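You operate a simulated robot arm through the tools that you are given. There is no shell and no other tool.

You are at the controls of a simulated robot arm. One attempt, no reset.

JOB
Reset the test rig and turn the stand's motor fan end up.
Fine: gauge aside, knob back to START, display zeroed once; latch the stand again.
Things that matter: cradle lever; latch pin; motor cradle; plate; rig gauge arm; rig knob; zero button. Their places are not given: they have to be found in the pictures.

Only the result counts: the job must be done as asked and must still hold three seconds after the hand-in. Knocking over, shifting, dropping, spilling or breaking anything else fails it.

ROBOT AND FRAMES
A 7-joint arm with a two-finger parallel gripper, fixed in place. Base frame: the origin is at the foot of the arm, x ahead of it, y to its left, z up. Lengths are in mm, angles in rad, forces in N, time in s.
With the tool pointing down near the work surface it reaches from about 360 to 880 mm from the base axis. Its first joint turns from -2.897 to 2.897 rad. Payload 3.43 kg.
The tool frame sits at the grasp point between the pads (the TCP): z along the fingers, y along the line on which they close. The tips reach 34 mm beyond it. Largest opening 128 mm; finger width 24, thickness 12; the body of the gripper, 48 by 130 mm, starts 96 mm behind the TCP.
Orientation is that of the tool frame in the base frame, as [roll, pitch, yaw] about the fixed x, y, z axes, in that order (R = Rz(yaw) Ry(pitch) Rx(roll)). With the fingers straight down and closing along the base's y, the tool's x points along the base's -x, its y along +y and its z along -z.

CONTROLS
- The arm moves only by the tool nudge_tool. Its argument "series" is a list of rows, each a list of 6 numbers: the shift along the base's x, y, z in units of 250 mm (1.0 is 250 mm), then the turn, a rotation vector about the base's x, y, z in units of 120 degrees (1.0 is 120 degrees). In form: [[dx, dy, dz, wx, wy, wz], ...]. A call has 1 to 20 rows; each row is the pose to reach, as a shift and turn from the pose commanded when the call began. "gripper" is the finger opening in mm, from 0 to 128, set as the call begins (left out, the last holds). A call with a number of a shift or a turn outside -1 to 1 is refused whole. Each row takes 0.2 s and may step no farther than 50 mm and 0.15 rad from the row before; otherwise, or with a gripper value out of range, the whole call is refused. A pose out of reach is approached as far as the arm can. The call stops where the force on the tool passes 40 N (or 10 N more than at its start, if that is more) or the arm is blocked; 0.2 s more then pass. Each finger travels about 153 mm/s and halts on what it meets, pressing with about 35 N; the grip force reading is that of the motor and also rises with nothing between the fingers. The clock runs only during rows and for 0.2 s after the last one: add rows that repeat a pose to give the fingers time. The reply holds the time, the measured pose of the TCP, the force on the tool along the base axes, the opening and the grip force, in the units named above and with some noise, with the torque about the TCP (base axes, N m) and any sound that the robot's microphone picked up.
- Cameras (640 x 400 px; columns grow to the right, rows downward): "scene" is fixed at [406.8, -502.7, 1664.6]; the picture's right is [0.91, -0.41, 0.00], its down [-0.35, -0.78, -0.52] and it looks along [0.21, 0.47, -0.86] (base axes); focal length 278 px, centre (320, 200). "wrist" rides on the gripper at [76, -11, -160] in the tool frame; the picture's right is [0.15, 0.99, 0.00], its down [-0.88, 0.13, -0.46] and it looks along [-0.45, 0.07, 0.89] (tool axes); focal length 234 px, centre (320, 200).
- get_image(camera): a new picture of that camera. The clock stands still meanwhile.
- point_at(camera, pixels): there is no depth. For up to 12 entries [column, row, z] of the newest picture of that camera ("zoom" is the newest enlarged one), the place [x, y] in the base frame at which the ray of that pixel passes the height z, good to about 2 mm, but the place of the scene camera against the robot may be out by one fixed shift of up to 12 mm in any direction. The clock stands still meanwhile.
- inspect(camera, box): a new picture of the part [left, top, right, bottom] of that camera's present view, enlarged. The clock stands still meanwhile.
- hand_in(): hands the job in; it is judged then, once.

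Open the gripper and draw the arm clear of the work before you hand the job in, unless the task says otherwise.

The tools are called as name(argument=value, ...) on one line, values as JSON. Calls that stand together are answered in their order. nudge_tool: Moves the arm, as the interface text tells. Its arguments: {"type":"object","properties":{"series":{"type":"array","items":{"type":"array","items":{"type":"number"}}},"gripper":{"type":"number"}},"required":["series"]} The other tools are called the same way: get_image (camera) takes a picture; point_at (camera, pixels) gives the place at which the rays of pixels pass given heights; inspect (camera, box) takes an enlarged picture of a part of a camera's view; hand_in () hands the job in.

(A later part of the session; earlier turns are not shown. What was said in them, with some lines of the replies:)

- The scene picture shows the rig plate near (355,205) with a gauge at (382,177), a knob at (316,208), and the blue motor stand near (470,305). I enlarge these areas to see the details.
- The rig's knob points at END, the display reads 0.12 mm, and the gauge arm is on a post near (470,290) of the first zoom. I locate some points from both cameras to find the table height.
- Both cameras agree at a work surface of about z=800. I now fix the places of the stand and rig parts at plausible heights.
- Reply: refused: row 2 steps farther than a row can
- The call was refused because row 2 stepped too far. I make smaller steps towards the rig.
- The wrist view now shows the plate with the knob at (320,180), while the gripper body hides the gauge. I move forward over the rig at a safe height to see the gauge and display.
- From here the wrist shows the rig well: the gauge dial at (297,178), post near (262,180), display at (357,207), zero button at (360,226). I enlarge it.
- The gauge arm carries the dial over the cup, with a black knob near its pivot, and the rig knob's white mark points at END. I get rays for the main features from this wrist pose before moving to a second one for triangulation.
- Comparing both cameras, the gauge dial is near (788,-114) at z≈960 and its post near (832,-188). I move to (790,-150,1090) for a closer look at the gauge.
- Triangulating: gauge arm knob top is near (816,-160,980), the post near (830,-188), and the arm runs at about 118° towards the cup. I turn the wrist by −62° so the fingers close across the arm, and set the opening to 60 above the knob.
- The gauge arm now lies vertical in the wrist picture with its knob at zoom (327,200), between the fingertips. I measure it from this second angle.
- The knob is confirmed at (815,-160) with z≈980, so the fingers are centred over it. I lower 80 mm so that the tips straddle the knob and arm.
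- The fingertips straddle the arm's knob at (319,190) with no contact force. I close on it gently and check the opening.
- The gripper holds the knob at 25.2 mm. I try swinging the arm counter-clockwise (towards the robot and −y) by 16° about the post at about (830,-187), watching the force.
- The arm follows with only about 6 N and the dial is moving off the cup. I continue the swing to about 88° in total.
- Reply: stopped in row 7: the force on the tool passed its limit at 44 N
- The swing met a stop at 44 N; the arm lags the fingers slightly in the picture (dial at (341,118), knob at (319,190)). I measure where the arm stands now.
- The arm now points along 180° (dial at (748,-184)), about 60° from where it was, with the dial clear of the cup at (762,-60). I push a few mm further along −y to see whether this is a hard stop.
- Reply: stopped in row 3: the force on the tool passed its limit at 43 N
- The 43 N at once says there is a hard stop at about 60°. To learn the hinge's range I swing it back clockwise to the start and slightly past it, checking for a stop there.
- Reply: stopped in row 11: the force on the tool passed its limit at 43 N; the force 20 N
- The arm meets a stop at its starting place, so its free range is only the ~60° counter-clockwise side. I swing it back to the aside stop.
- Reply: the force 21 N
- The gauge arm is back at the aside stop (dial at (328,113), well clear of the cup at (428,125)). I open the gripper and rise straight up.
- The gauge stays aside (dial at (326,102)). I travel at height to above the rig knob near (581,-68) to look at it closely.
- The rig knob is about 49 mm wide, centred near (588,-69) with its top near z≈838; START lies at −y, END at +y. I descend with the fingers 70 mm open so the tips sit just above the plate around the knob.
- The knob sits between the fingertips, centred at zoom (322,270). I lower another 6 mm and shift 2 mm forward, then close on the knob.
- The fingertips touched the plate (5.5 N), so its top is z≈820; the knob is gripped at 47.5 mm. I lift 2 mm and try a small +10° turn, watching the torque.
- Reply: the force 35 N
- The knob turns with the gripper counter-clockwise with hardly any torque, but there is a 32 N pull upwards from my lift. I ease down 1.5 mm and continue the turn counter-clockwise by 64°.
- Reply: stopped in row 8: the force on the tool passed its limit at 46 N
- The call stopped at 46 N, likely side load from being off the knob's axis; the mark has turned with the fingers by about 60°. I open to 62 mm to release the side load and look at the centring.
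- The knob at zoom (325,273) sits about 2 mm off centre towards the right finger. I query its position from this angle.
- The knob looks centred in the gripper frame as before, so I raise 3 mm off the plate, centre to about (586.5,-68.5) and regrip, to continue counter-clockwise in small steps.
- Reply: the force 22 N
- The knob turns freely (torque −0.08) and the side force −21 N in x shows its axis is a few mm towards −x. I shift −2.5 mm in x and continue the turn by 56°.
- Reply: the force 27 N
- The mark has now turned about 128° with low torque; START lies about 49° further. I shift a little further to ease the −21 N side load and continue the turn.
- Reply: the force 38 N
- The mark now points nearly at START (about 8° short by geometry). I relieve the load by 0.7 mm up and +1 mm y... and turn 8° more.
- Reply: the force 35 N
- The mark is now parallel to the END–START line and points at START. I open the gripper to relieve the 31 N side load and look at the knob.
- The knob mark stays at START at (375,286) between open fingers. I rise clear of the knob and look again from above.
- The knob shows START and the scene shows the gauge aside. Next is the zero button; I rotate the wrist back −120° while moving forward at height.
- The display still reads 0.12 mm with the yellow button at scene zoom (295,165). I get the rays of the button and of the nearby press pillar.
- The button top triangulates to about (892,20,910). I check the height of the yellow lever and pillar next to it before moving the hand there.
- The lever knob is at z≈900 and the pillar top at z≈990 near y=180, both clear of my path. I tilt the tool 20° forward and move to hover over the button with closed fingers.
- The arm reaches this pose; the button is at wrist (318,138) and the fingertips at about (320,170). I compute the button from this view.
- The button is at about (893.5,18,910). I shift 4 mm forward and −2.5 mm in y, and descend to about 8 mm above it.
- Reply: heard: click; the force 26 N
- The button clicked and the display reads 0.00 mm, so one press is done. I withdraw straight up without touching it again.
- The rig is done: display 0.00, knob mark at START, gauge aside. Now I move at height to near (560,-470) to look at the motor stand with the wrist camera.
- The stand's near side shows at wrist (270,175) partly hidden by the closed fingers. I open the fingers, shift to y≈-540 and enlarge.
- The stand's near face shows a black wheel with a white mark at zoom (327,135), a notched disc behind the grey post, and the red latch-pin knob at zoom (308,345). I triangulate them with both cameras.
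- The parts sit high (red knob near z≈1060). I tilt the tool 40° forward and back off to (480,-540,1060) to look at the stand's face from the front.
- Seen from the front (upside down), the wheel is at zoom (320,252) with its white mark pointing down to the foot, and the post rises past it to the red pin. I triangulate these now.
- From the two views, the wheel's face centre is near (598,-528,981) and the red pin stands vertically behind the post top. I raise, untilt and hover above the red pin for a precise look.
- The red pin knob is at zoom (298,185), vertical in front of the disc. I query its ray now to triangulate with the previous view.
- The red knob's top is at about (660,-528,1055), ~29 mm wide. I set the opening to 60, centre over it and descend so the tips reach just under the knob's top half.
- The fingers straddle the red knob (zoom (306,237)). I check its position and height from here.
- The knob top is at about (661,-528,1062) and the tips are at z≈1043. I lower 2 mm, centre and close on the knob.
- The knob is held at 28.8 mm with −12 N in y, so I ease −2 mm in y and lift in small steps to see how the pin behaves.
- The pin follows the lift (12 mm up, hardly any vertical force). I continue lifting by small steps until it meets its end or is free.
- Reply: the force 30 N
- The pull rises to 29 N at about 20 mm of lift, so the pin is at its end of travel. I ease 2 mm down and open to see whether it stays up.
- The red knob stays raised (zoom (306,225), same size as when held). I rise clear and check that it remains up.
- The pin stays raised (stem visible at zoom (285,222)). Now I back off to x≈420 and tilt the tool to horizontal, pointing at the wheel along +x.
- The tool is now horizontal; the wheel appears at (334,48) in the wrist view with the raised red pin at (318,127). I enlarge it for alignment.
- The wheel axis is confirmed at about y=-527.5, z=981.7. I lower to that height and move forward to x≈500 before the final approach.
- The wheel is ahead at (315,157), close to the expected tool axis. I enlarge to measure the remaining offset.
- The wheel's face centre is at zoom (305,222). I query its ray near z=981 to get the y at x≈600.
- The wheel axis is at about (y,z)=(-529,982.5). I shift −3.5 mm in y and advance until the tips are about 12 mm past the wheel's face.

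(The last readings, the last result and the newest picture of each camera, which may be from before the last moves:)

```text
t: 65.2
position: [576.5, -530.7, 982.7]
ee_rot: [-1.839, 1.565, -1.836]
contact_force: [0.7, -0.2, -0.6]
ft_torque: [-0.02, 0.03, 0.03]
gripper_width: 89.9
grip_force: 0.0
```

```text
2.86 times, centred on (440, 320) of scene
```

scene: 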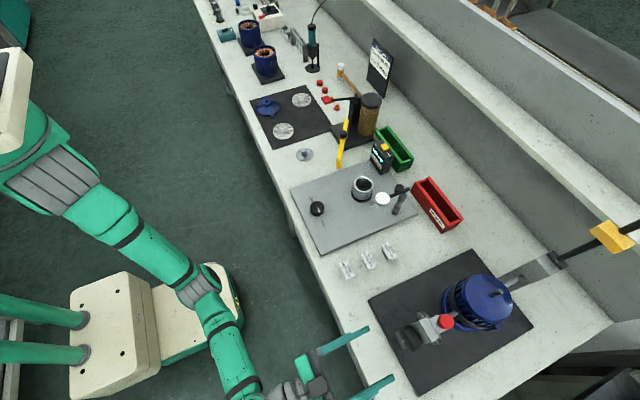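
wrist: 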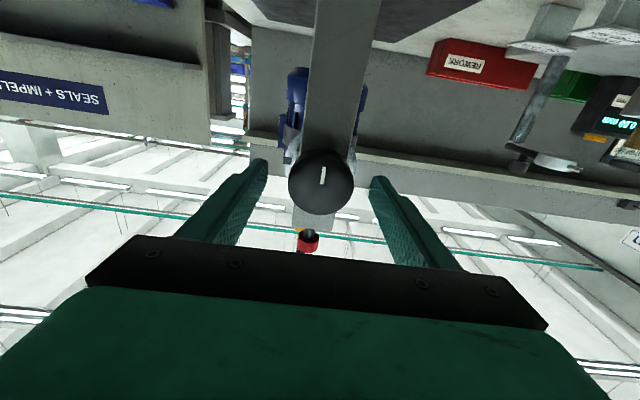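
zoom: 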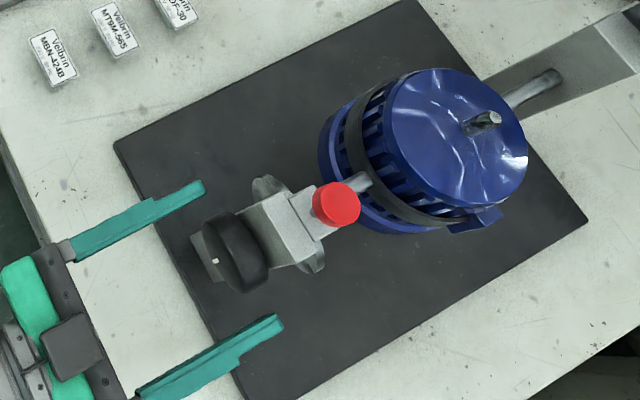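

The fingertips straddle the wheel at its mid thickness and it is centred (zoom (322,233)). I advance 6 mm, shift 1 mm in y and close on the wheel.

nudge_tool(series=[[0.012, 0.004, 0, 0, 0, 0], [0.024, 0.004, 0, 0, 0, 0], [0.024, 0.004, 0, 0, 0, 0]])

nudge_tool(series=[[0, 0, 0, 0, 0, 0], [0, 0, 0, 0, 0, 0], [0, 0, 0, 0, 0, 0], [0, 0, 0, 0, 0, 0]], gripper=48)

inspect(camera="wrist", box=[240, 100, 400, 240])

inspect(camera="scene", box=[360, 250, 520, 390])

```text
t: 66.0
position: [583.2, -529.6, 982.0]
ee_rot: [-1.893, 1.565, -1.888]
contact_force: [-0.4, -0.5, -0.5]
ft_torque: [0.0, -0.01, 0.04]
gripper_width: 90.1
grip_force: 0.0
```

```text
t: 67.0
position: [584.0, -530.5, 982.0]
ee_rot: [-1.854, 1.564, -1.851]
contact_force: [1.8, -4.6, 3.0]
ft_torque: [0.13, 0.4, -1.43]
gripper_width: 55.9
grip_force: 45.1
```

```text
2.86 times, centred on (320, 170) of wrist
```

zoom: 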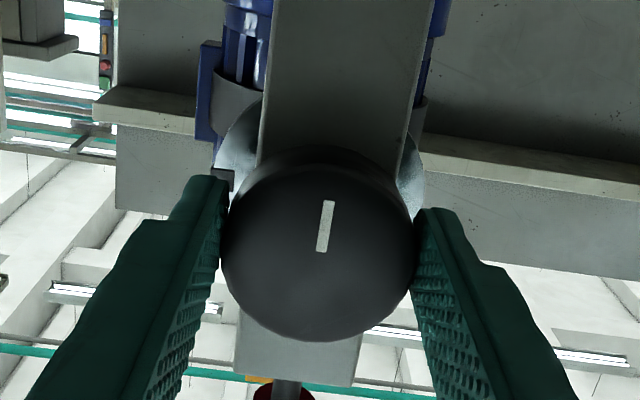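

```text
2.86 times, centred on (440, 320) of scene
```

zoom: 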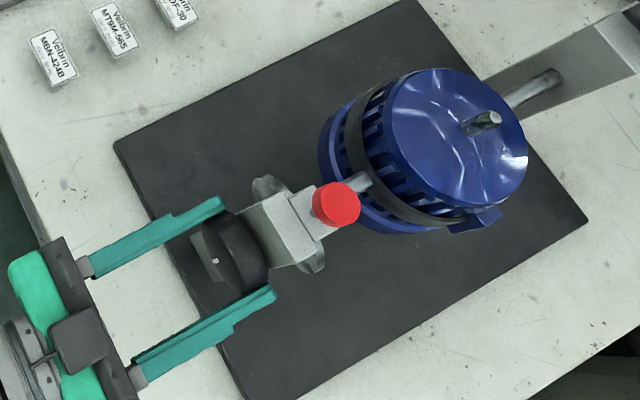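

The wheel is gripped at 55.9 mm. I try a small turn of −10° about the base x axis and watch the torque and the motor.

nudge_tool(series=[[0, 0, 0, -0.03, 0, 0], [0, 0, 0, -0.06, 0, 0], [0, 0, 0, -0.09, 0, 0], [0, 0, 0, -0.09, 0, 0]])

inspect(camera="wrist", box=[240, 100, 400, 240])

inspect(camera="scene", box=[360, 250, 520, 390])

```text
t: 68.0
position: [583.2, -531.6, 981.6]
ee_rot: [-1.581, 1.376, -1.578]
contact_force: [8.8, -24.6, 1.9]
ft_torque: [0.07, -0.48, -0.79]
gripper_width: 55.7
grip_force: 45.0
```

```text
2.86 times, centred on (320, 170) of wrist
```

zoom: 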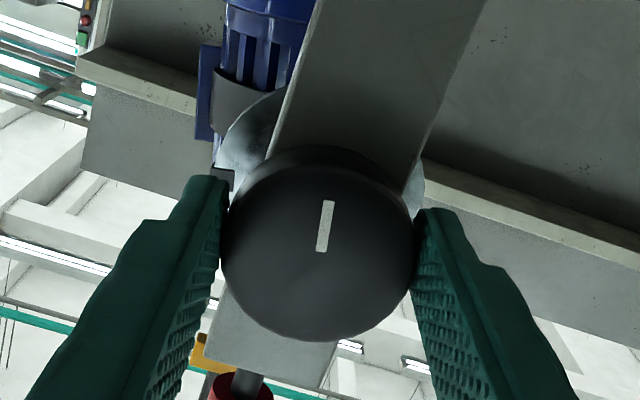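

```text
2.86 times, centred on (440, 320) of scene
```

zoom: 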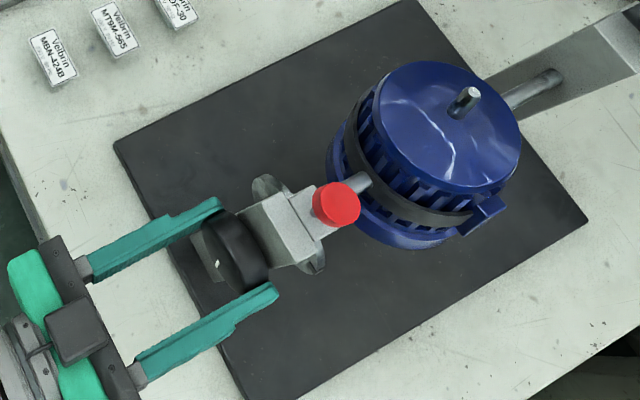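

The motor turns freely with the wheel (shaft leaning to +y), with a −25 N side load in y. I shift −3 mm in y to ease it and turn on by 40°.

nudge_tool(series=[[0.002, -0.012, 0, -0.02, 0, 0], [0.002, -0.012, 0, -0.08, 0, 0], [0.002, -0.012, 0, -0.14, 0, 0], [0.002, -0.012, 0, -0.2, 0, 0], [0.002, -0.012, 0, -0.26, 0, 0], [0.002, -0.012, 0, -0.32, 0, 0], [0.002, -0.012, 0, -0.32, 0, 0]])

inspect(camera="wrist", box=[240, 100, 400, 240])

inspect(camera="scene", box=[360, 250, 520, 390])

```text
t: 69.7
position: [584.1, -532.3, 983.8]
ee_rot: [-1.575, 0.704, -1.573]
contact_force: [-21.8, -1.4, 6.3]
ft_torque: [-0.16, -1.0, 0.5]
gripper_width: 55.3
grip_force: 44.8
```

```text
2.86 times, centred on (320, 170) of wrist
```

zoom: 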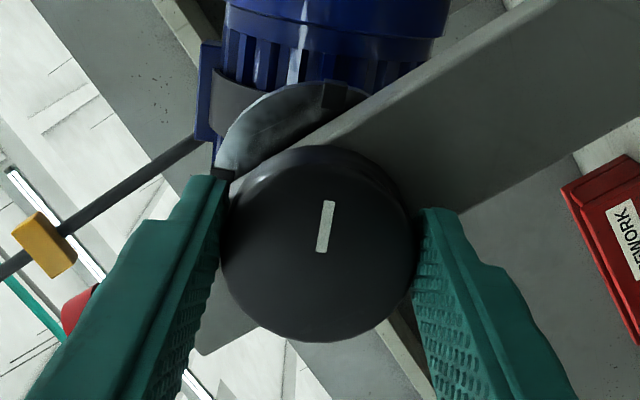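

```text
2.86 times, centred on (440, 320) of scene
```

zoom: 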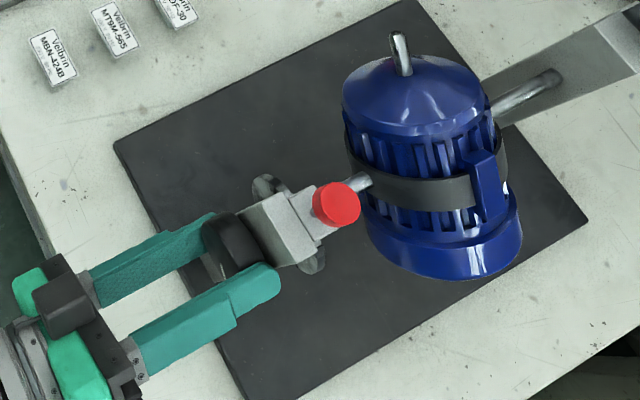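

At about 50° the disc shows notches at the mark's side and at its left, so a notch will meet the pin after 180°. I ease −2 mm in x and continue by 48°.

nudge_tool(series=[[-0.008, 0, 0, -0.04, 0, 0], [-0.008, 0, 0, -0.1, 0, 0], [-0.008, 0, 0, -0.16, 0, 0], [-0.008, 0, 0, -0.22, 0, 0], [-0.008, 0, 0, -0.28, 0, 0], [-0.008, 0, 0, -0.34, 0, 0], [-0.008, 0, 0, -0.4, 0, 0], [-0.008, 0, 0, -0.4, 0, 0]])

inspect(camera="wrist", box=[240, 100, 400, 240])

get_image(camera="scene")

```text
t: 70.8
position: [582.7, -532.5, 984.0]
ee_rot: [-1.573, 0.152, -1.571]
contact_force: [3.3, -6.8, -1.9]
ft_torque: [0.04, -0.1, 0.57]
gripper_width: 55.7
grip_force: 45.1
stopped in row 5: the force on the tool passed its limit at 40 N (the readings are from after the stop); the commanded pose is now the measured one
```

```text
2.86 times, centred on (320, 170) of wrist
```

zoom: 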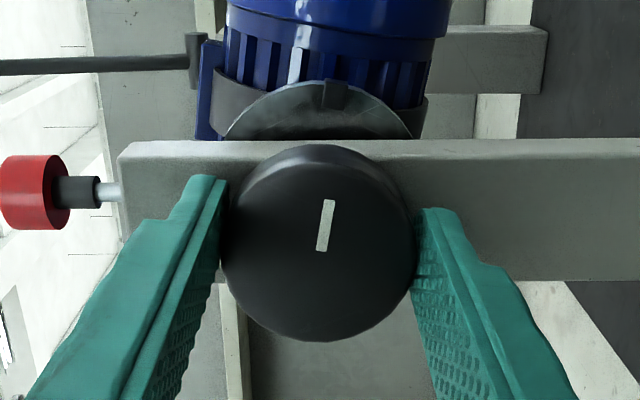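

```text
taken
```

scene: 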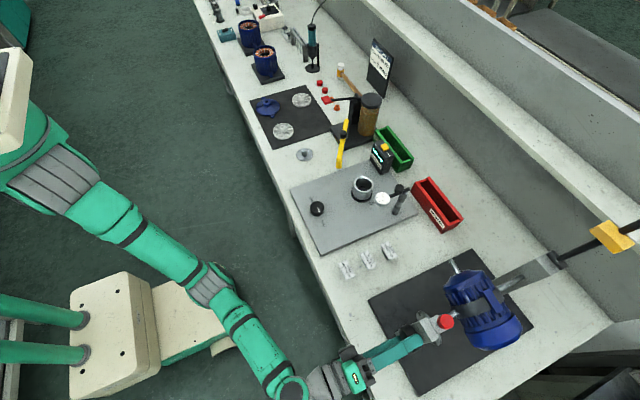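

The force limit stopped it at about 81° with small residual load; fitting the drift suggests the wheel axis is at (y,z)≈(-530.3,984.2). I continue the turn following that centre.

nudge_tool(series=[[0, 0.0002, 0.001, -0.05, 0, 0], [0, 0.0005, 0.002, -0.1, 0, 0], [0, 0.001, 0.003, -0.15, 0, 0], [0, 0.0014, 0.004, -0.2, 0, 0], [0, 0.0018, 0.005, -0.25, 0, 0], [0, 0.0022, 0.006, -0.3, 0, 0], [0, 0.0022, 0.006, -0.3, 0, 0]])

inspect(camera="wrist", box=[240, 100, 400, 240])

get_image(camera="scene")

```text
t: 72.1
position: [580.5, -530.9, 985.2]
ee_rot: [-1.579, -0.352, -1.578]
contact_force: [27.1, -15.4, -6.5]
ft_torque: [-0.04, -1.08, -0.1]
gripper_width: 55.7
grip_force: 45.1
out of reach, approached as far as the arm can: row 5, 6
stopped in row 6: the force on the tool passed its limit at 86 N (the readings are from after the stop); the commanded pose is now the measured one
```

```text
2.86 times, centred on (320, 170) of wrist
```

zoom: 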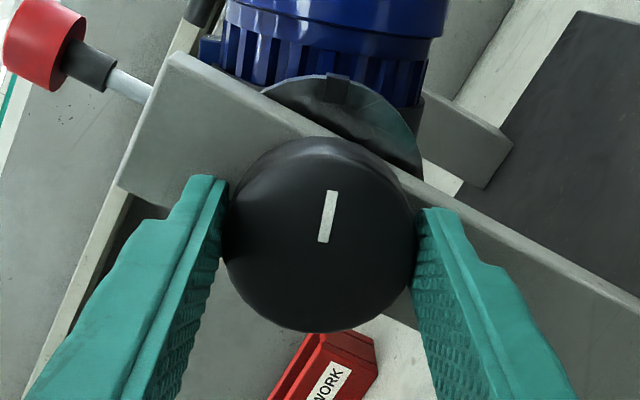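

```text
taken
```

scene: 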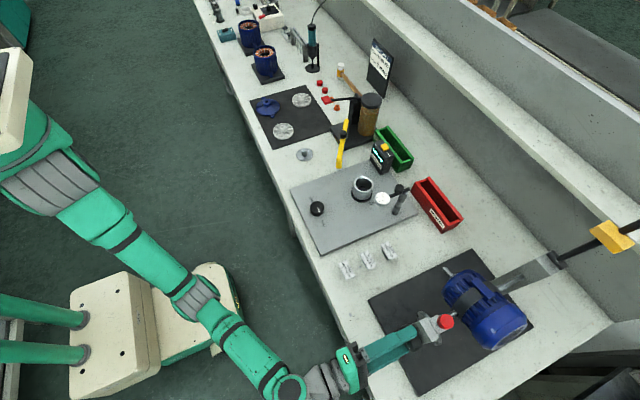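

The wrist reached its joint limit at about 110°, so I must regrip. I open the fingers slightly and check that the motor stays put.

nudge_tool(series=[[0, 0, 0, 0, 0, 0], [0, 0, 0, 0, 0, 0]], gripper=85)

inspect(camera="wrist", box=[240, 100, 400, 240])

inspect(camera="scene", box=[360, 230, 560, 390])

```text
t: 72.7
position: [580.6, -530.3, 986.4]
ee_rot: [-1.578, -0.353, -1.578]
contact_force: [0.0, -1.1, 0.3]
ft_torque: [0.02, 0.01, 0.0]
gripper_width: 85.3
grip_force: 0.0
```

```text
2.86 times, centred on (320, 170) of wrist
```

zoom: 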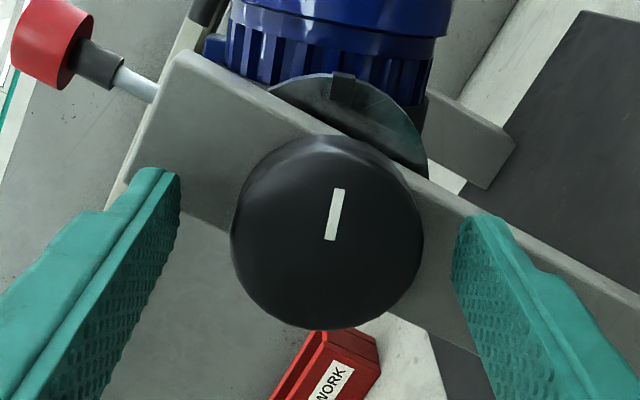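

```text
2.50 times, centred on (460, 310) of scene
```

zoom: 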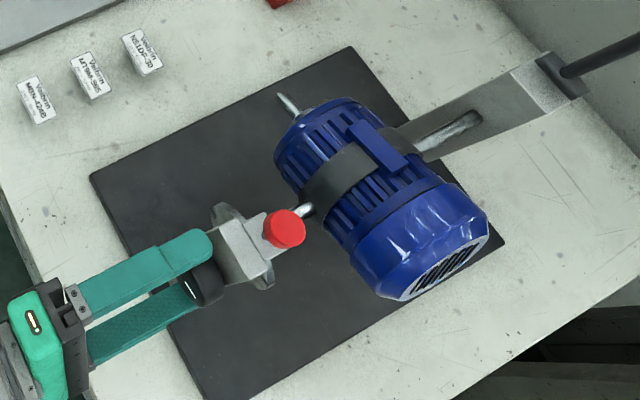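

The motor stays at about 110° with the slotted fan cover showing at zoom (440,270), and the base plate is unmoved. I retreat 35 mm, rotate the hand back by 95° and correct the centre to about (-530.8,983.9).

nudge_tool(series=[[-0.07, 0, 0, 0, 0, 0], [-0.14, -0.002, -0.01, 0.03, 0, 0], [-0.14, -0.002, -0.01, 0.1, 0, 0], [-0.14, -0.002, -0.01, 0.17, 0, 0], [-0.14, -0.002, -0.01, 0.24, 0, 0], [-0.14, -0.002, -0.01, 0.31, 0, 0], [-0.14, -0.002, -0.01, 0.38, 0, 0], [-0.14, -0.002, -0.01, 0.45, 0, 0], [-0.14, -0.002, -0.01, 0.52, 0, 0], [-0.14, -0.002, -0.01, 0.59, 0, 0], [-0.14, -0.002, -0.01, 0.66, 0, 0], [-0.14, -0.002, -0.01, 0.73, 0, 0], [-0.14, -0.002, -0.01, 0.79, 0, 0], [-0.14, -0.002, -0.01, 0.79, 0, 0]])

inspect(camera="wrist", box=[240, 100, 400, 240])

inspect(camera="scene", box=[360, 230, 560, 390])

```text
t: 75.7
position: [545.2, -530.6, 985.0]
ee_rot: [-1.607, 1.303, -1.597]
contact_force: [0.8, -0.3, 0.3]
ft_torque: [-0.03, 0.0, 0.04]
gripper_width: 85.0
grip_force: 0.0
```

```text
2.86 times, centred on (320, 170) of wrist
```

zoom: 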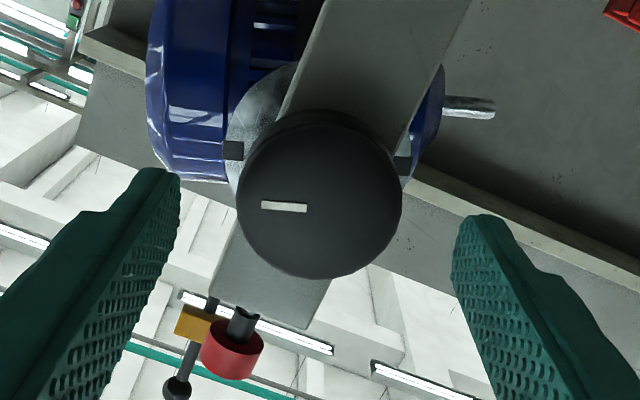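

```text
2.50 times, centred on (460, 310) of scene
```

zoom: 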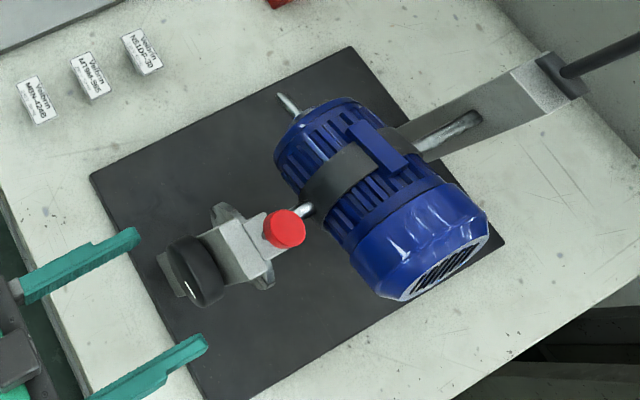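

The wheel is centred on the tool axis (zoom (319,193)) and its mark is at about 109° of turn. I advance 38 mm and close on the wheel again.

nudge_tool(series=[[0.08, 0, 0, 0, 0, 0], [0.14, 0, 0, 0, 0, 0], [0.154, 0, 0, 0, 0, 0], [0.154, 0, 0, 0, 0, 0]])

nudge_tool(series=[[0, 0, 0, 0, 0, 0], [0, 0, 0, 0, 0, 0], [0, 0, 0, 0, 0, 0], [0, 0, 0, 0, 0, 0]], gripper=48)

inspect(camera="wrist", box=[240, 100, 400, 240])

```text
t: 76.7
position: [584.2, -529.9, 985.2]
ee_rot: [-1.607, 1.303, -1.598]
contact_force: [0.8, 0.0, 0.1]
ft_torque: [-0.01, -0.03, 0.01]
gripper_width: 84.9
grip_force: 0.0
```

```text
t: 77.7
position: [582.1, -531.1, 984.5]
ee_rot: [-1.605, 1.299, -1.596]
contact_force: [16.5, -10.7, 3.3]
ft_torque: [0.05, -0.21, -1.48]
gripper_width: 55.6
grip_force: 45.2
```

```text
2.86 times, centred on (320, 170) of wrist
```

zoom: 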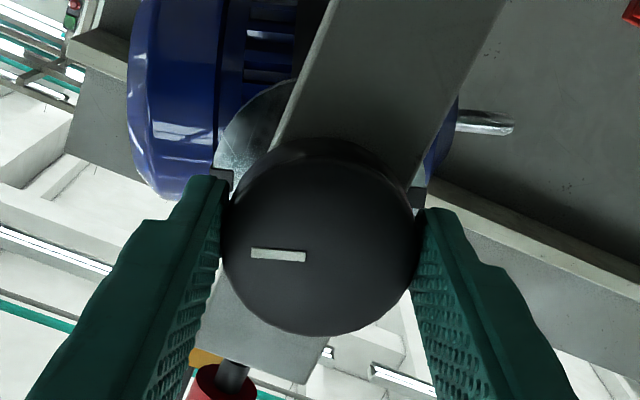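

The wheel is gripped again at 55.6 mm. I turn on by −40°, easing −1 mm in y, and check.

nudge_tool(series=[[0.004, -0.004, 0, -0.03, 0, 0], [0.004, -0.004, 0, -0.08, 0, 0], [0.004, -0.004, 0, -0.13, 0, 0], [0.004, -0.004, 0, -0.18, 0, 0], [0.004, -0.004, 0, -0.23, 0, 0], [0.004, -0.004, 0, -0.28, 0, 0], [0.004, -0.004, 0, -0.33, 0, 0], [0.004, -0.004, 0, -0.33, 0, 0]])

inspect(camera="wrist", box=[240, 100, 400, 240])

inspect(camera="scene", box=[360, 230, 560, 390])

```text
t: 79.5
position: [584.8, -530.7, 985.0]
ee_rot: [-1.585, 0.609, -1.578]
contact_force: [-19.4, 17.1, 5.5]
ft_torque: [0.14, -0.9, -0.49]
gripper_width: 55.7
grip_force: 45.2
```

```text
2.86 times, centred on (320, 170) of wrist
```

zoom: 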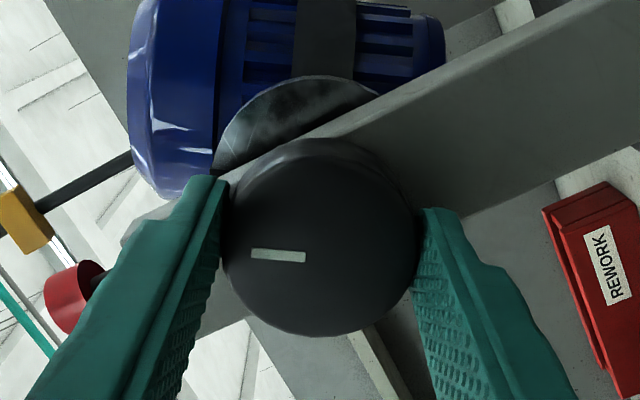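

```text
2.50 times, centred on (460, 310) of scene
```

zoom: 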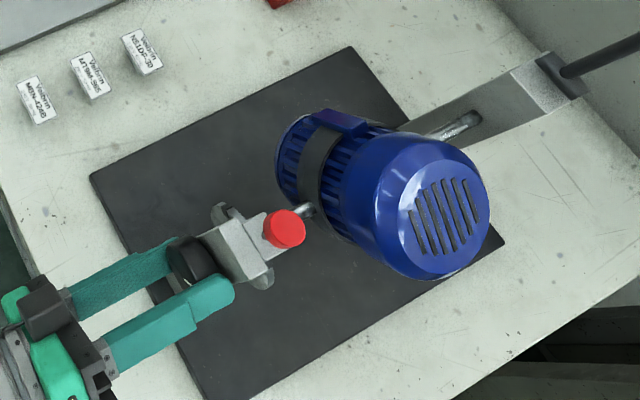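

The motor is at about 149° with the fan grille coming up. I ease the side load (dx −2, dy +2 mm) and turn the remaining 30.5°.

nudge_tool(series=[[-0.006, 0.007, 0.001, -0.03, 0, 0], [-0.006, 0.007, 0.001, -0.08, 0, 0], [-0.006, 0.007, 0.001, -0.13, 0, 0], [-0.006, 0.007, 0.001, -0.18, 0, 0], [-0.006, 0.007, 0.001, -0.22, 0, 0], [-0.006, 0.007, 0.001, -0.25, 0, 0], [-0.006, 0.007, 0.001, -0.254, 0, 0], [-0.006, 0.007, 0.001, -0.254, 0, 0]])

inspect(camera="wrist", box=[240, 100, 400, 240])

inspect(camera="scene", box=[360, 230, 560, 390])

```text
t: 81.3
position: [583.1, -530.3, 985.8]
ee_rot: [-1.58, 0.077, -1.578]
contact_force: [23.9, -17.3, 10.8]
ft_torque: [-0.05, -0.84, -0.35]
gripper_width: 55.8
grip_force: 45.8
```

```text
2.86 times, centred on (320, 170) of wrist
```

zoom: 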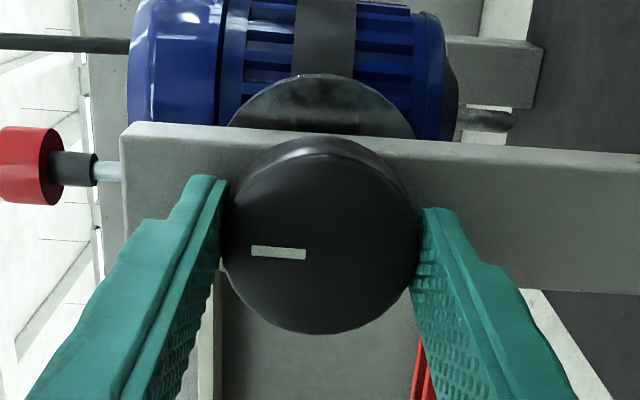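

```text
2.50 times, centred on (460, 310) of scene
```

zoom: 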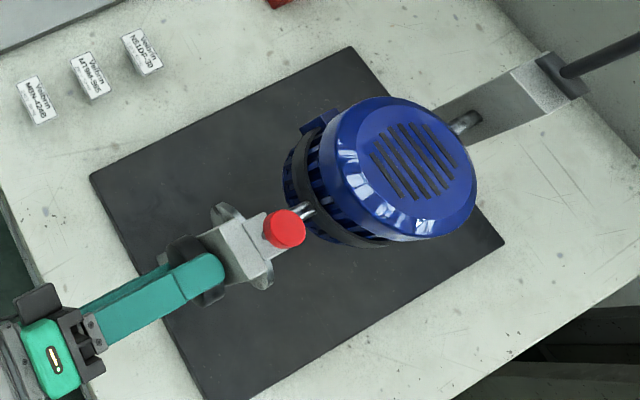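

The fan grille now faces up and the computed turn is 180° (pitch 0.077). I ease the side load by half the last shift and then open the fingers.

nudge_tool(series=[[0.003, -0.003, 0.001, 0, 0, 0], [0.003, -0.003, 0.001, 0, 0, 0]])

nudge_tool(series=[[0, 0, 0, 0, 0, 0], [0, 0, 0, 0, 0, 0], [0, 0, 0, 0, 0, 0]], gripper=90)

inspect(camera="wrist", box=[240, 100, 400, 240])

inspect(camera="scene", box=[360, 230, 560, 390])

```text
t: 81.9
position: [583.1, -529.6, 985.6]
ee_rot: [-1.58, 0.079, -1.577]
contact_force: [8.4, -2.6, 10.4]
ft_torque: [-0.18, -1.38, -0.24]
gripper_width: 55.6
grip_force: 45.1
```

```text
t: 82.7
position: [582.5, -531.1, 984.5]
ee_rot: [-1.58, 0.079, -1.577]
contact_force: [0.0, -0.1, -0.1]
ft_torque: [0.0, -0.02, -0.04]
gripper_width: 89.9
grip_force: 0.0
```

```text
2.86 times, centred on (320, 170) of wrist
```

zoom: 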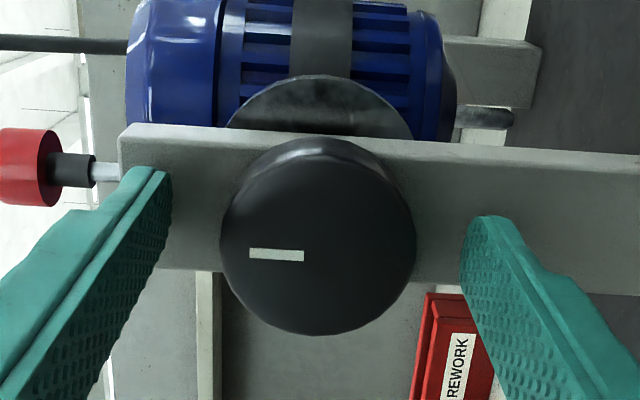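

```text
2.50 times, centred on (460, 310) of scene
```

zoom: 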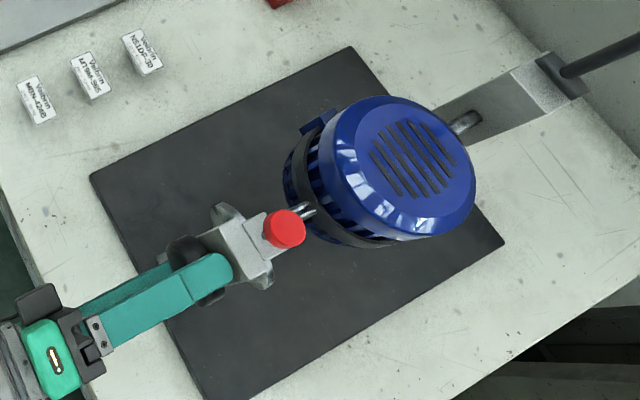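

The motor stays fan-up and the wheel hasn't moved on release. I retreat along −x and roll the hand back to neutral.

nudge_tool(series=[[-0.15, 0, 0, 0, 0, 0], [-0.3, 0, 0, 0, 0, 0], [-0.45, 0, 0, 0.04, 0, 0], [-0.53, 0, 0, 0.11, 0, 0], [-0.53, 0, 0.04, 0.18, 0, 0], [-0.53, 0, 0.08, 0.25, 0, 0], [-0.53, 0, 0.12, 0.32, 0, 0], [-0.53, 0, 0.16, 0.39, 0, 0], [-0.53, 0, 0.2, 0.46, 0, 0], [-0.53, 0, 0.24, 0.53, 0, 0], [-0.53, 0, 0.28, 0.6, 0, 0], [-0.53, 0, 0.32, 0.67, 0, 0], [-0.53, 0, 0.36, 0.712, 0, 0], [-0.53, 0, 0.36, 0.712, 0, 0]])

inspect(camera="wrist", box=[240, 0, 400, 140])

```text
t: 85.7
position: [450.7, -530.9, 1073.9]
ee_rot: [-3.124, 1.564, -3.116]
contact_force: [0.9, -0.1, -0.4]
ft_torque: [0.03, -0.02, 0.02]
gripper_width: 90.0
grip_force: 0.0
```

```text
2.86 times, centred on (320, 70) of wrist
```

zoom: 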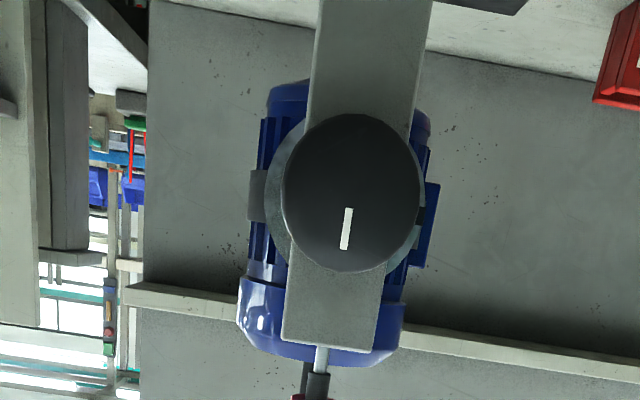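

The mark now points up along the post with the same lean as before the turn, so 180° is right. I tilt back to tool-down while rising.

nudge_tool(series=[[0, 0, 0.05, 0, 0.068, 0], [0, 0, 0.1, 0, 0.136, 0], [0, 0, 0.15, 0, 0.204, 0], [0, 0, 0.2, 0, 0.272, 0], [0, 0, 0.25, 0, 0.34, 0], [0, 0, 0.3, 0, 0.408, 0], [0, 0, 0.35, 0, 0.476, 0], [0.05, 0, 0.38, 0, 0.544, 0], [0.15, 0, 0.4, 0, 0.612, 0], [0.28, 0, 0.4, 0, 0.68, 0], [0.42, 0, 0.4, 0, 0.75, 0], [0.56, 0, 0.4, 0, 0.75, 0], [0.64, 0, 0.4, 0, 0.75, 0], [0.64, 0, 0.4, 0, 0.75, 0]])

get_image(camera="wrist")

inspect(camera="wrist", box=[250, 110, 400, 240])

```text
t: 88.7
position: [612.3, -531.1, 1176.0]
ee_rot: [3.132, -0.008, -3.14]
contact_force: [-0.1, -0.5, 0.4]
ft_torque: [0.0, 0.04, -0.02]
gripper_width: 90.1
grip_force: 0.0
```

```text
taken
```

wrist: 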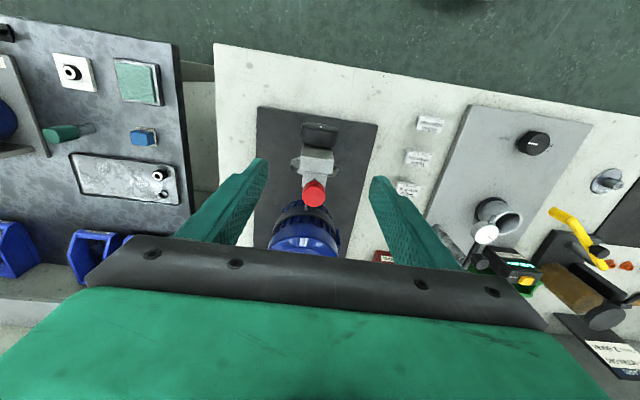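

```text
3.08 times, centred on (325, 175) of wrist
```

zoom: 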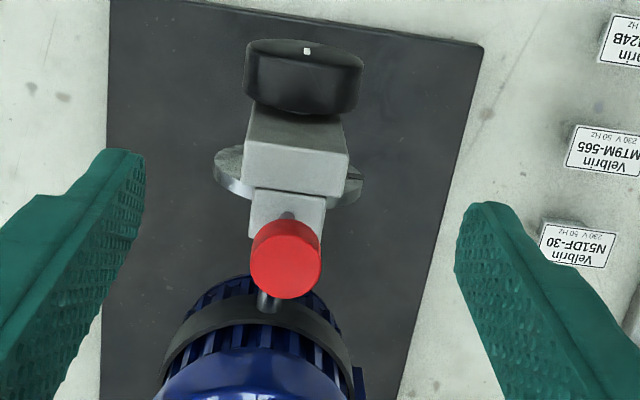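

The pin is still raised and the notch for it should be on top. I open to 60 mm around the red knob again: move over it and descend to z≈1094.

nudge_tool(series=[[0.1, 0.003, 0, 0, 0, 0], [0.19, 0.004, -0.06, 0, 0, 0], [0.193, 0.004, -0.18, 0, 0, 0], [0.193, 0.004, -0.27, 0, 0, 0], [0.193, 0.004, -0.328, 0, 0, 0], [0.193, 0.004, -0.328, 0, 0, 0]], gripper=60)

inspect(camera="wrist", box=[250, 110, 400, 240])

```text
t: 90.1
position: [659.0, -528.9, 1093.9]
ee_rot: [3.13, -0.007, -3.139]
contact_force: [-0.6, 0.4, 0.9]
ft_torque: [-0.01, -0.01, 0.02]
gripper_width: 60.0
grip_force: 0.1
```

```text
3.08 times, centred on (325, 175) of wrist
```

zoom: 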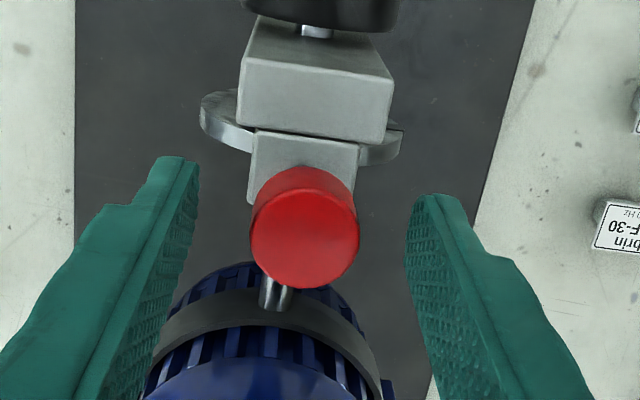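

The knob sits between the fingers as at the first grip. I close on it, centring a little in −y.

nudge_tool(series=[[0.004, -0.004, 0, 0, 0, 0], [0.004, -0.004, 0, 0, 0, 0], [0.004, -0.004, 0, 0, 0, 0], [0.004, -0.004, 0, 0, 0, 0]], gripper=22)

inspect(camera="wrist", box=[250, 110, 400, 240])

```text
t: 91.1
position: [659.3, -530.6, 1093.4]
ee_rot: [3.132, -0.007, 3.141]
contact_force: [-13.4, 9.2, -4.6]
ft_torque: [-0.21, 0.14, 0.03]
gripper_width: 26.5
grip_force: 44.8
```

```text
3.08 times, centred on (325, 175) of wrist
```

zoom: 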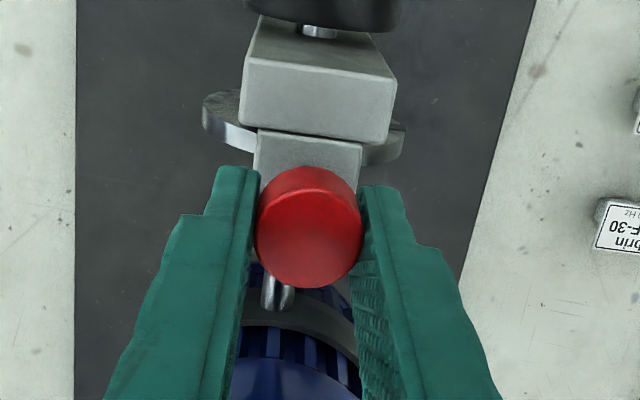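

The knob is held at 26.5 mm. I relieve the small side load (−13 N in x) and push the pin down in 3 mm steps over about 18 mm, with the force limit guarding a misaligned notch.

nudge_tool(series=[[-0.006, 0.003, -0.008, 0, 0, 0], [-0.006, 0.003, -0.02, 0, 0, 0], [-0.006, 0.003, -0.032, 0, 0, 0], [-0.006, 0.003, -0.044, 0, 0, 0], [-0.006, 0.003, -0.056, 0, 0, 0], [-0.006, 0.003, -0.068, 0, 0, 0], [-0.006, 0.003, -0.072, 0, 0, 0]])

inspect(camera="wrist", box=[250, 110, 400, 240])

```text
t: 92.7
position: [658.9, -529.7, 1075.9]
ee_rot: [3.136, -0.004, -3.14]
contact_force: [15.4, -14.8, 14.8]
ft_torque: [-0.32, 0.68, 0.06]
gripper_width: 26.4
grip_force: 44.6
```

```text
3.08 times, centred on (325, 175) of wrist
```

zoom: 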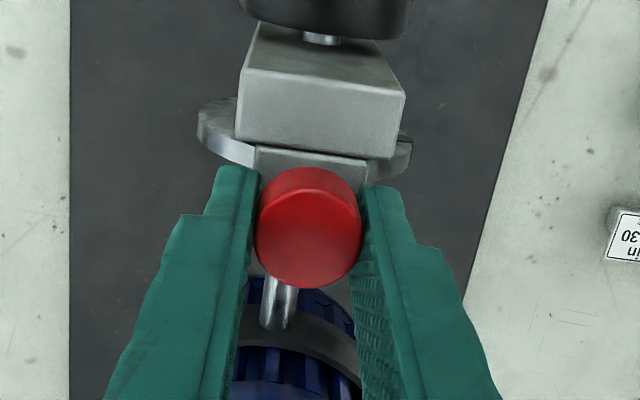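

The pin moved down about 18 mm with only 15 N resistance and is about 1–2 mm above its first height. I push another 3 mm to seat it.

nudge_tool(series=[[0.004, -0.004, -0.004, 0, 0, 0], [0.004, -0.004, -0.008, 0, 0, 0], [0.004, -0.004, -0.012, 0, 0, 0], [0.004, -0.004, -0.012, 0, 0, 0]])

inspect(camera="wrist", box=[250, 110, 400, 240])

```text
t: 93.7
position: [659.6, -530.0, 1073.6]
ee_rot: [3.131, -0.005, -3.139]
contact_force: [0.0, 0.7, 29.2]
ft_torque: [-0.22, 0.12, 0.0]
gripper_width: 26.7
grip_force: 45.2
```

```text
3.08 times, centred on (325, 175) of wrist
```

zoom: 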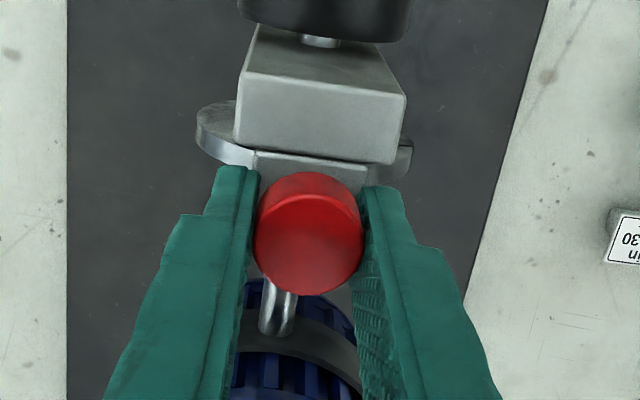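

The resistance is now 29 N and the knob is at its original height, so the pin is seated. I open, rise and look at it.

nudge_tool(series=[[0, 0, 0.004, 0, 0, 0], [0, 0, 0.004, 0, 0, 0], [0, 0, 0.01, 0, 0, 0]], gripper=60)

nudge_tool(series=[[0, 0, 0.1, 0, 0, 0], [0, 0, 0.24, 0, 0, 0], [-0.1, 0, 0.34, 0, 0, 0], [-0.2, 0, 0.38, 0, 0, 0], [-0.2, 0, 0.38, 0, 0, 0]], gripper=90)

inspect(camera="wrist", box=[250, 110, 400, 240])

point_at(camera="wrist", pixels=[[320, 200, 1000]])

```text
t: 94.5
position: [659.0, -531.1, 1073.4]
ee_rot: [3.13, -0.007, 3.142]
contact_force: [-0.3, -0.7, -0.3]
ft_torque: [-0.04, 0.03, 0.01]
gripper_width: 59.9
grip_force: 0.0
```

```text
t: 95.7
position: [609.6, -531.3, 1169.2]
ee_rot: [3.132, -0.007, -3.141]
contact_force: [-0.6, 0.1, -0.3]
ft_torque: [0.02, 0.05, -0.04]
gripper_width: 90.2
grip_force: 0.1
```

```text
3.08 times, centred on (325, 175) of wrist
```

zoom: 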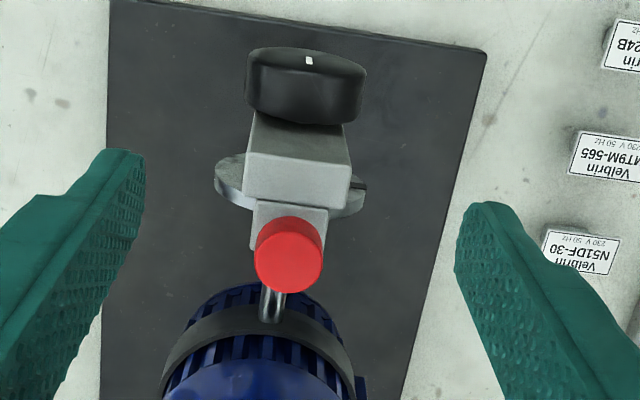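

```text
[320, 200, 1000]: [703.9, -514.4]
```

The red knob is back down near its block (zoom (290,255)) and the mark on the wheel is on top. I check its height and the whole stand.

point_at(camera="wrist", pixels=[[315.3, 192.9, 1055], [315.3, 192.9, 1062], [315.3, 192.9, 1070], [315.3, 192.9, 1080]])

get_image(camera="scene")

inspect(camera="scene", box=[360, 230, 560, 390])

```text
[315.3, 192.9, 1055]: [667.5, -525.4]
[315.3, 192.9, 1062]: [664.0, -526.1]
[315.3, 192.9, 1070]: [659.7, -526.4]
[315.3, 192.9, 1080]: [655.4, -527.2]
```

```text
taken
```

scene: 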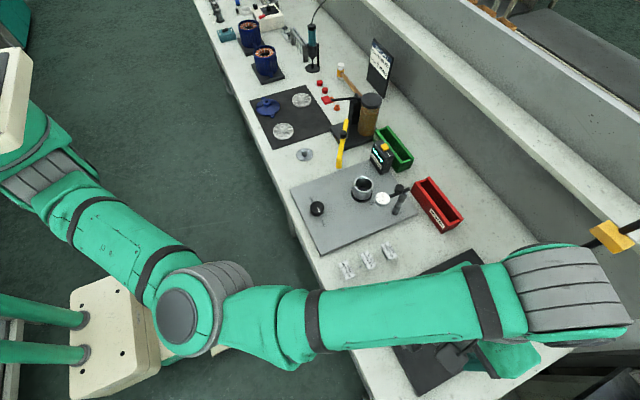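

```text
2.50 times, centred on (460, 310) of scene
```

zoom: 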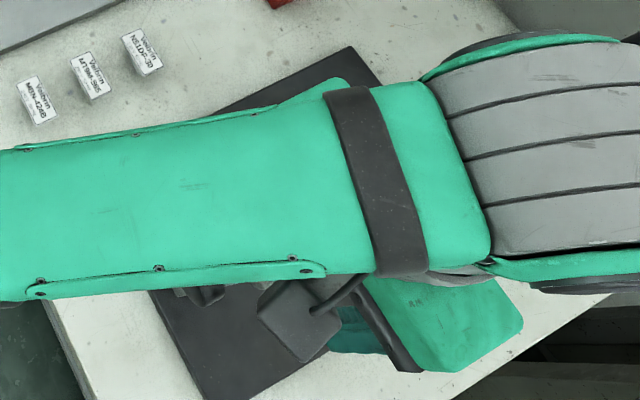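

The height estimate is 1066±5, so I return to the exact pose of the earlier "pinned" picture (637.8,-529.5,1168) to compare directly.

nudge_tool(series=[[0.06, 0.004, -0.005, 0, 0, 0], [0.113, 0.007, -0.005, 0, 0, 0], [0.113, 0.007, -0.005, 0, 0, 0]], gripper=128)

inspect(camera="wrist", box=[250, 110, 400, 240])

```text
t: 96.5
position: [636.8, -529.3, 1167.7]
ee_rot: [3.133, -0.006, -3.139]
contact_force: [0.5, -0.1, -0.2]
ft_torque: [-0.01, -0.01, -0.03]
gripper_width: 128.0
grip_force: 0.0
```

```text
3.08 times, centred on (325, 175) of wrist
```

zoom: 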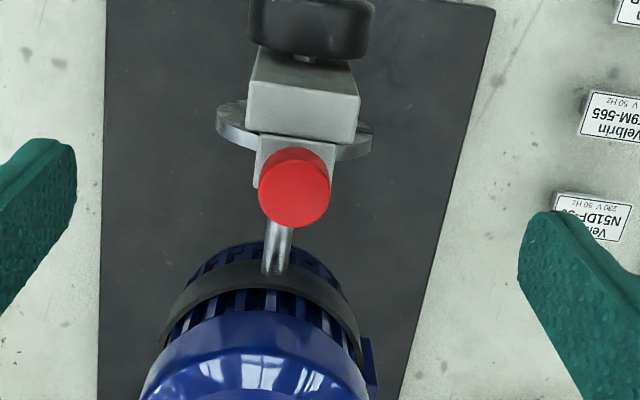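

Relative to the post the red knob is exactly where it was when latched originally (84 px below the post edge in both pictures). I now withdraw up and back with the gripper open, clear of the work.

nudge_tool(series=[[0, 0, 0.15, 0, 0, 0], [-0.05, 0, 0.3, 0, 0, 0], [-0.2, 0.05, 0.38, 0, 0, 0], [-0.36, 0.1, 0.42, 0, 0, 0], [-0.5, 0.2, 0.46, 0, 0, 0], [-0.6, 0.34, 0.48, 0, 0, 0], [-0.66, 0.5, 0.5, 0, 0, 0], [-0.68, 0.66, 0.5, 0, 0, 0], [-0.68, 0.82, 0.5, 0, 0, 0], [-0.68, 0.95, 0.5, 0, 0, 0], [-0.68, 0.95, 0.5, 0, 0, 0]])

get_image(camera="scene")

inspect(camera="scene", box=[280, 130, 440, 240])

inspect(camera="scene", box=[360, 230, 560, 390])

get_image(camera="wrist")

```text
t: 98.9
position: [467.4, -291.0, 1293.8]
ee_rot: [3.131, -0.006, -3.139]
contact_force: [0.2, -0.9, -0.6]
ft_torque: [0.02, -0.01, 0.01]
gripper_width: 128.3
grip_force: 0.0
```

```text
taken
```

scene: 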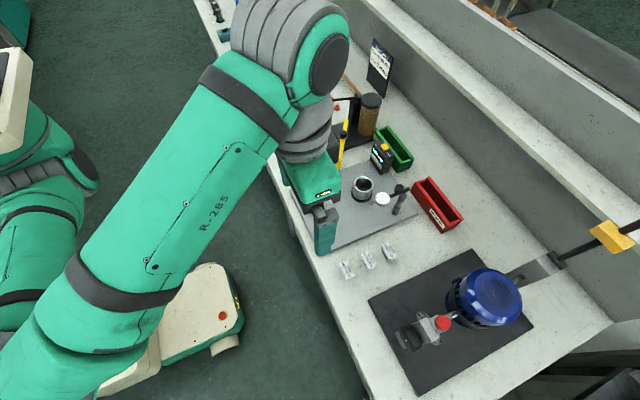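

```text
3.64 times, centred on (360, 185) of scene
```

zoom: 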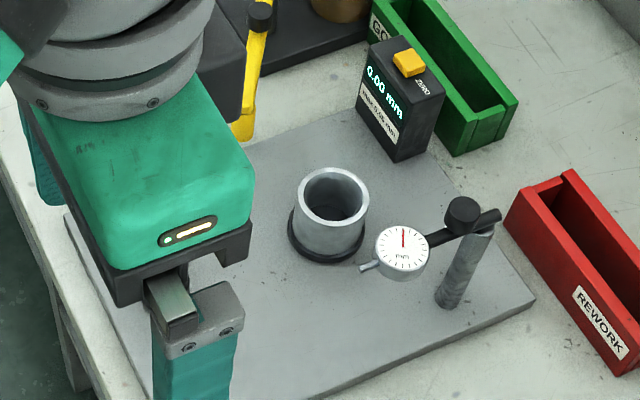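

```text
2.50 times, centred on (460, 310) of scene
```

zoom: 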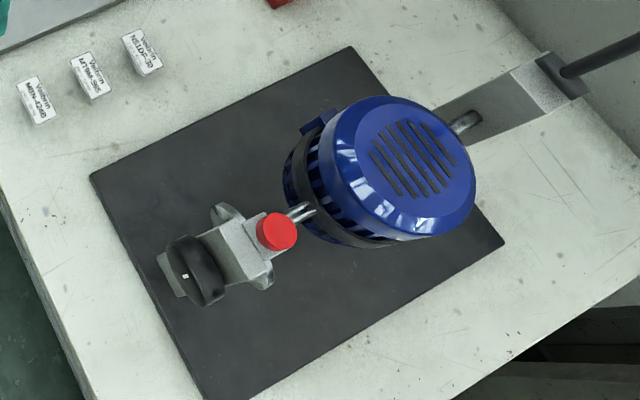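

```text
taken
```

wrist: 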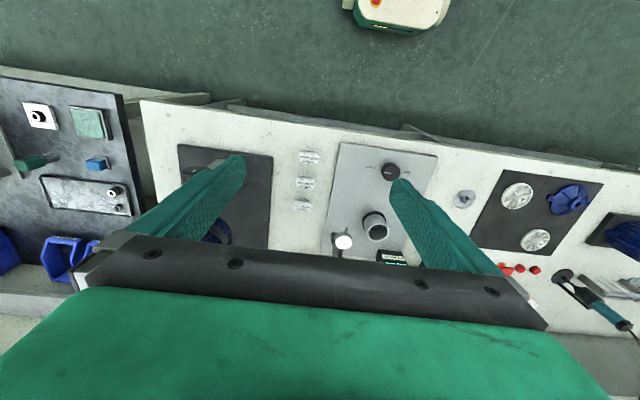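

The final pictures show the fan grille up, the red pin at its original scene position (277,230), display 0.00 and the gauge aside. I take one last enlarged look at the knob before handing in.

inspect(camera="wrist", box=[310, 130, 450, 270])

```text
2.86 times, centred on (380, 200) of wrist
```

zoom: 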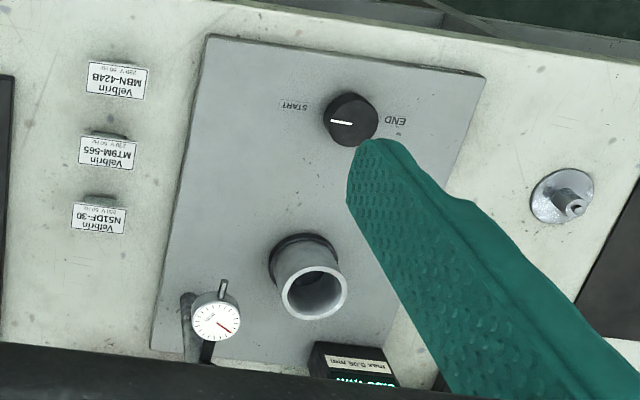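

The knob mark at zoom (340,122) is parallel to the START–END line and points at START, and everything else is in place with the arm clear. I hand the job in.

hand_in()

```text
The job is handed in.
```

The rig is reset and the stand's motor is turned fan end up and latched. I've handed the job in but haven't had a verdict back.

- **Gauge:** it is swung aside about 60°, to its end stop, and the dial is well clear of the cup.
- **Knob:** it is turned back, with its mark lined up with START.
- **Display:** I pressed the zero button once. There was one click, and the display reads 0.00 mm.
- **Motor:** it is turned 180° with the wheel on the stand's near side, so the fan grille faces up. I had to let go and regrip partway because the wrist reached its limit.
- **Latch pin:** I pushed it back in, and it sits at the height it had at the start. I judged it latched by that height and did not test it by turning the wheel.

During the knob and motor turns the arm stopped several times at its force limit, once peaking at 86 N while I was turning the motor. The pictures afterwards showed nothing moved out of place. The gripper is open and the arm is clear of the bench.
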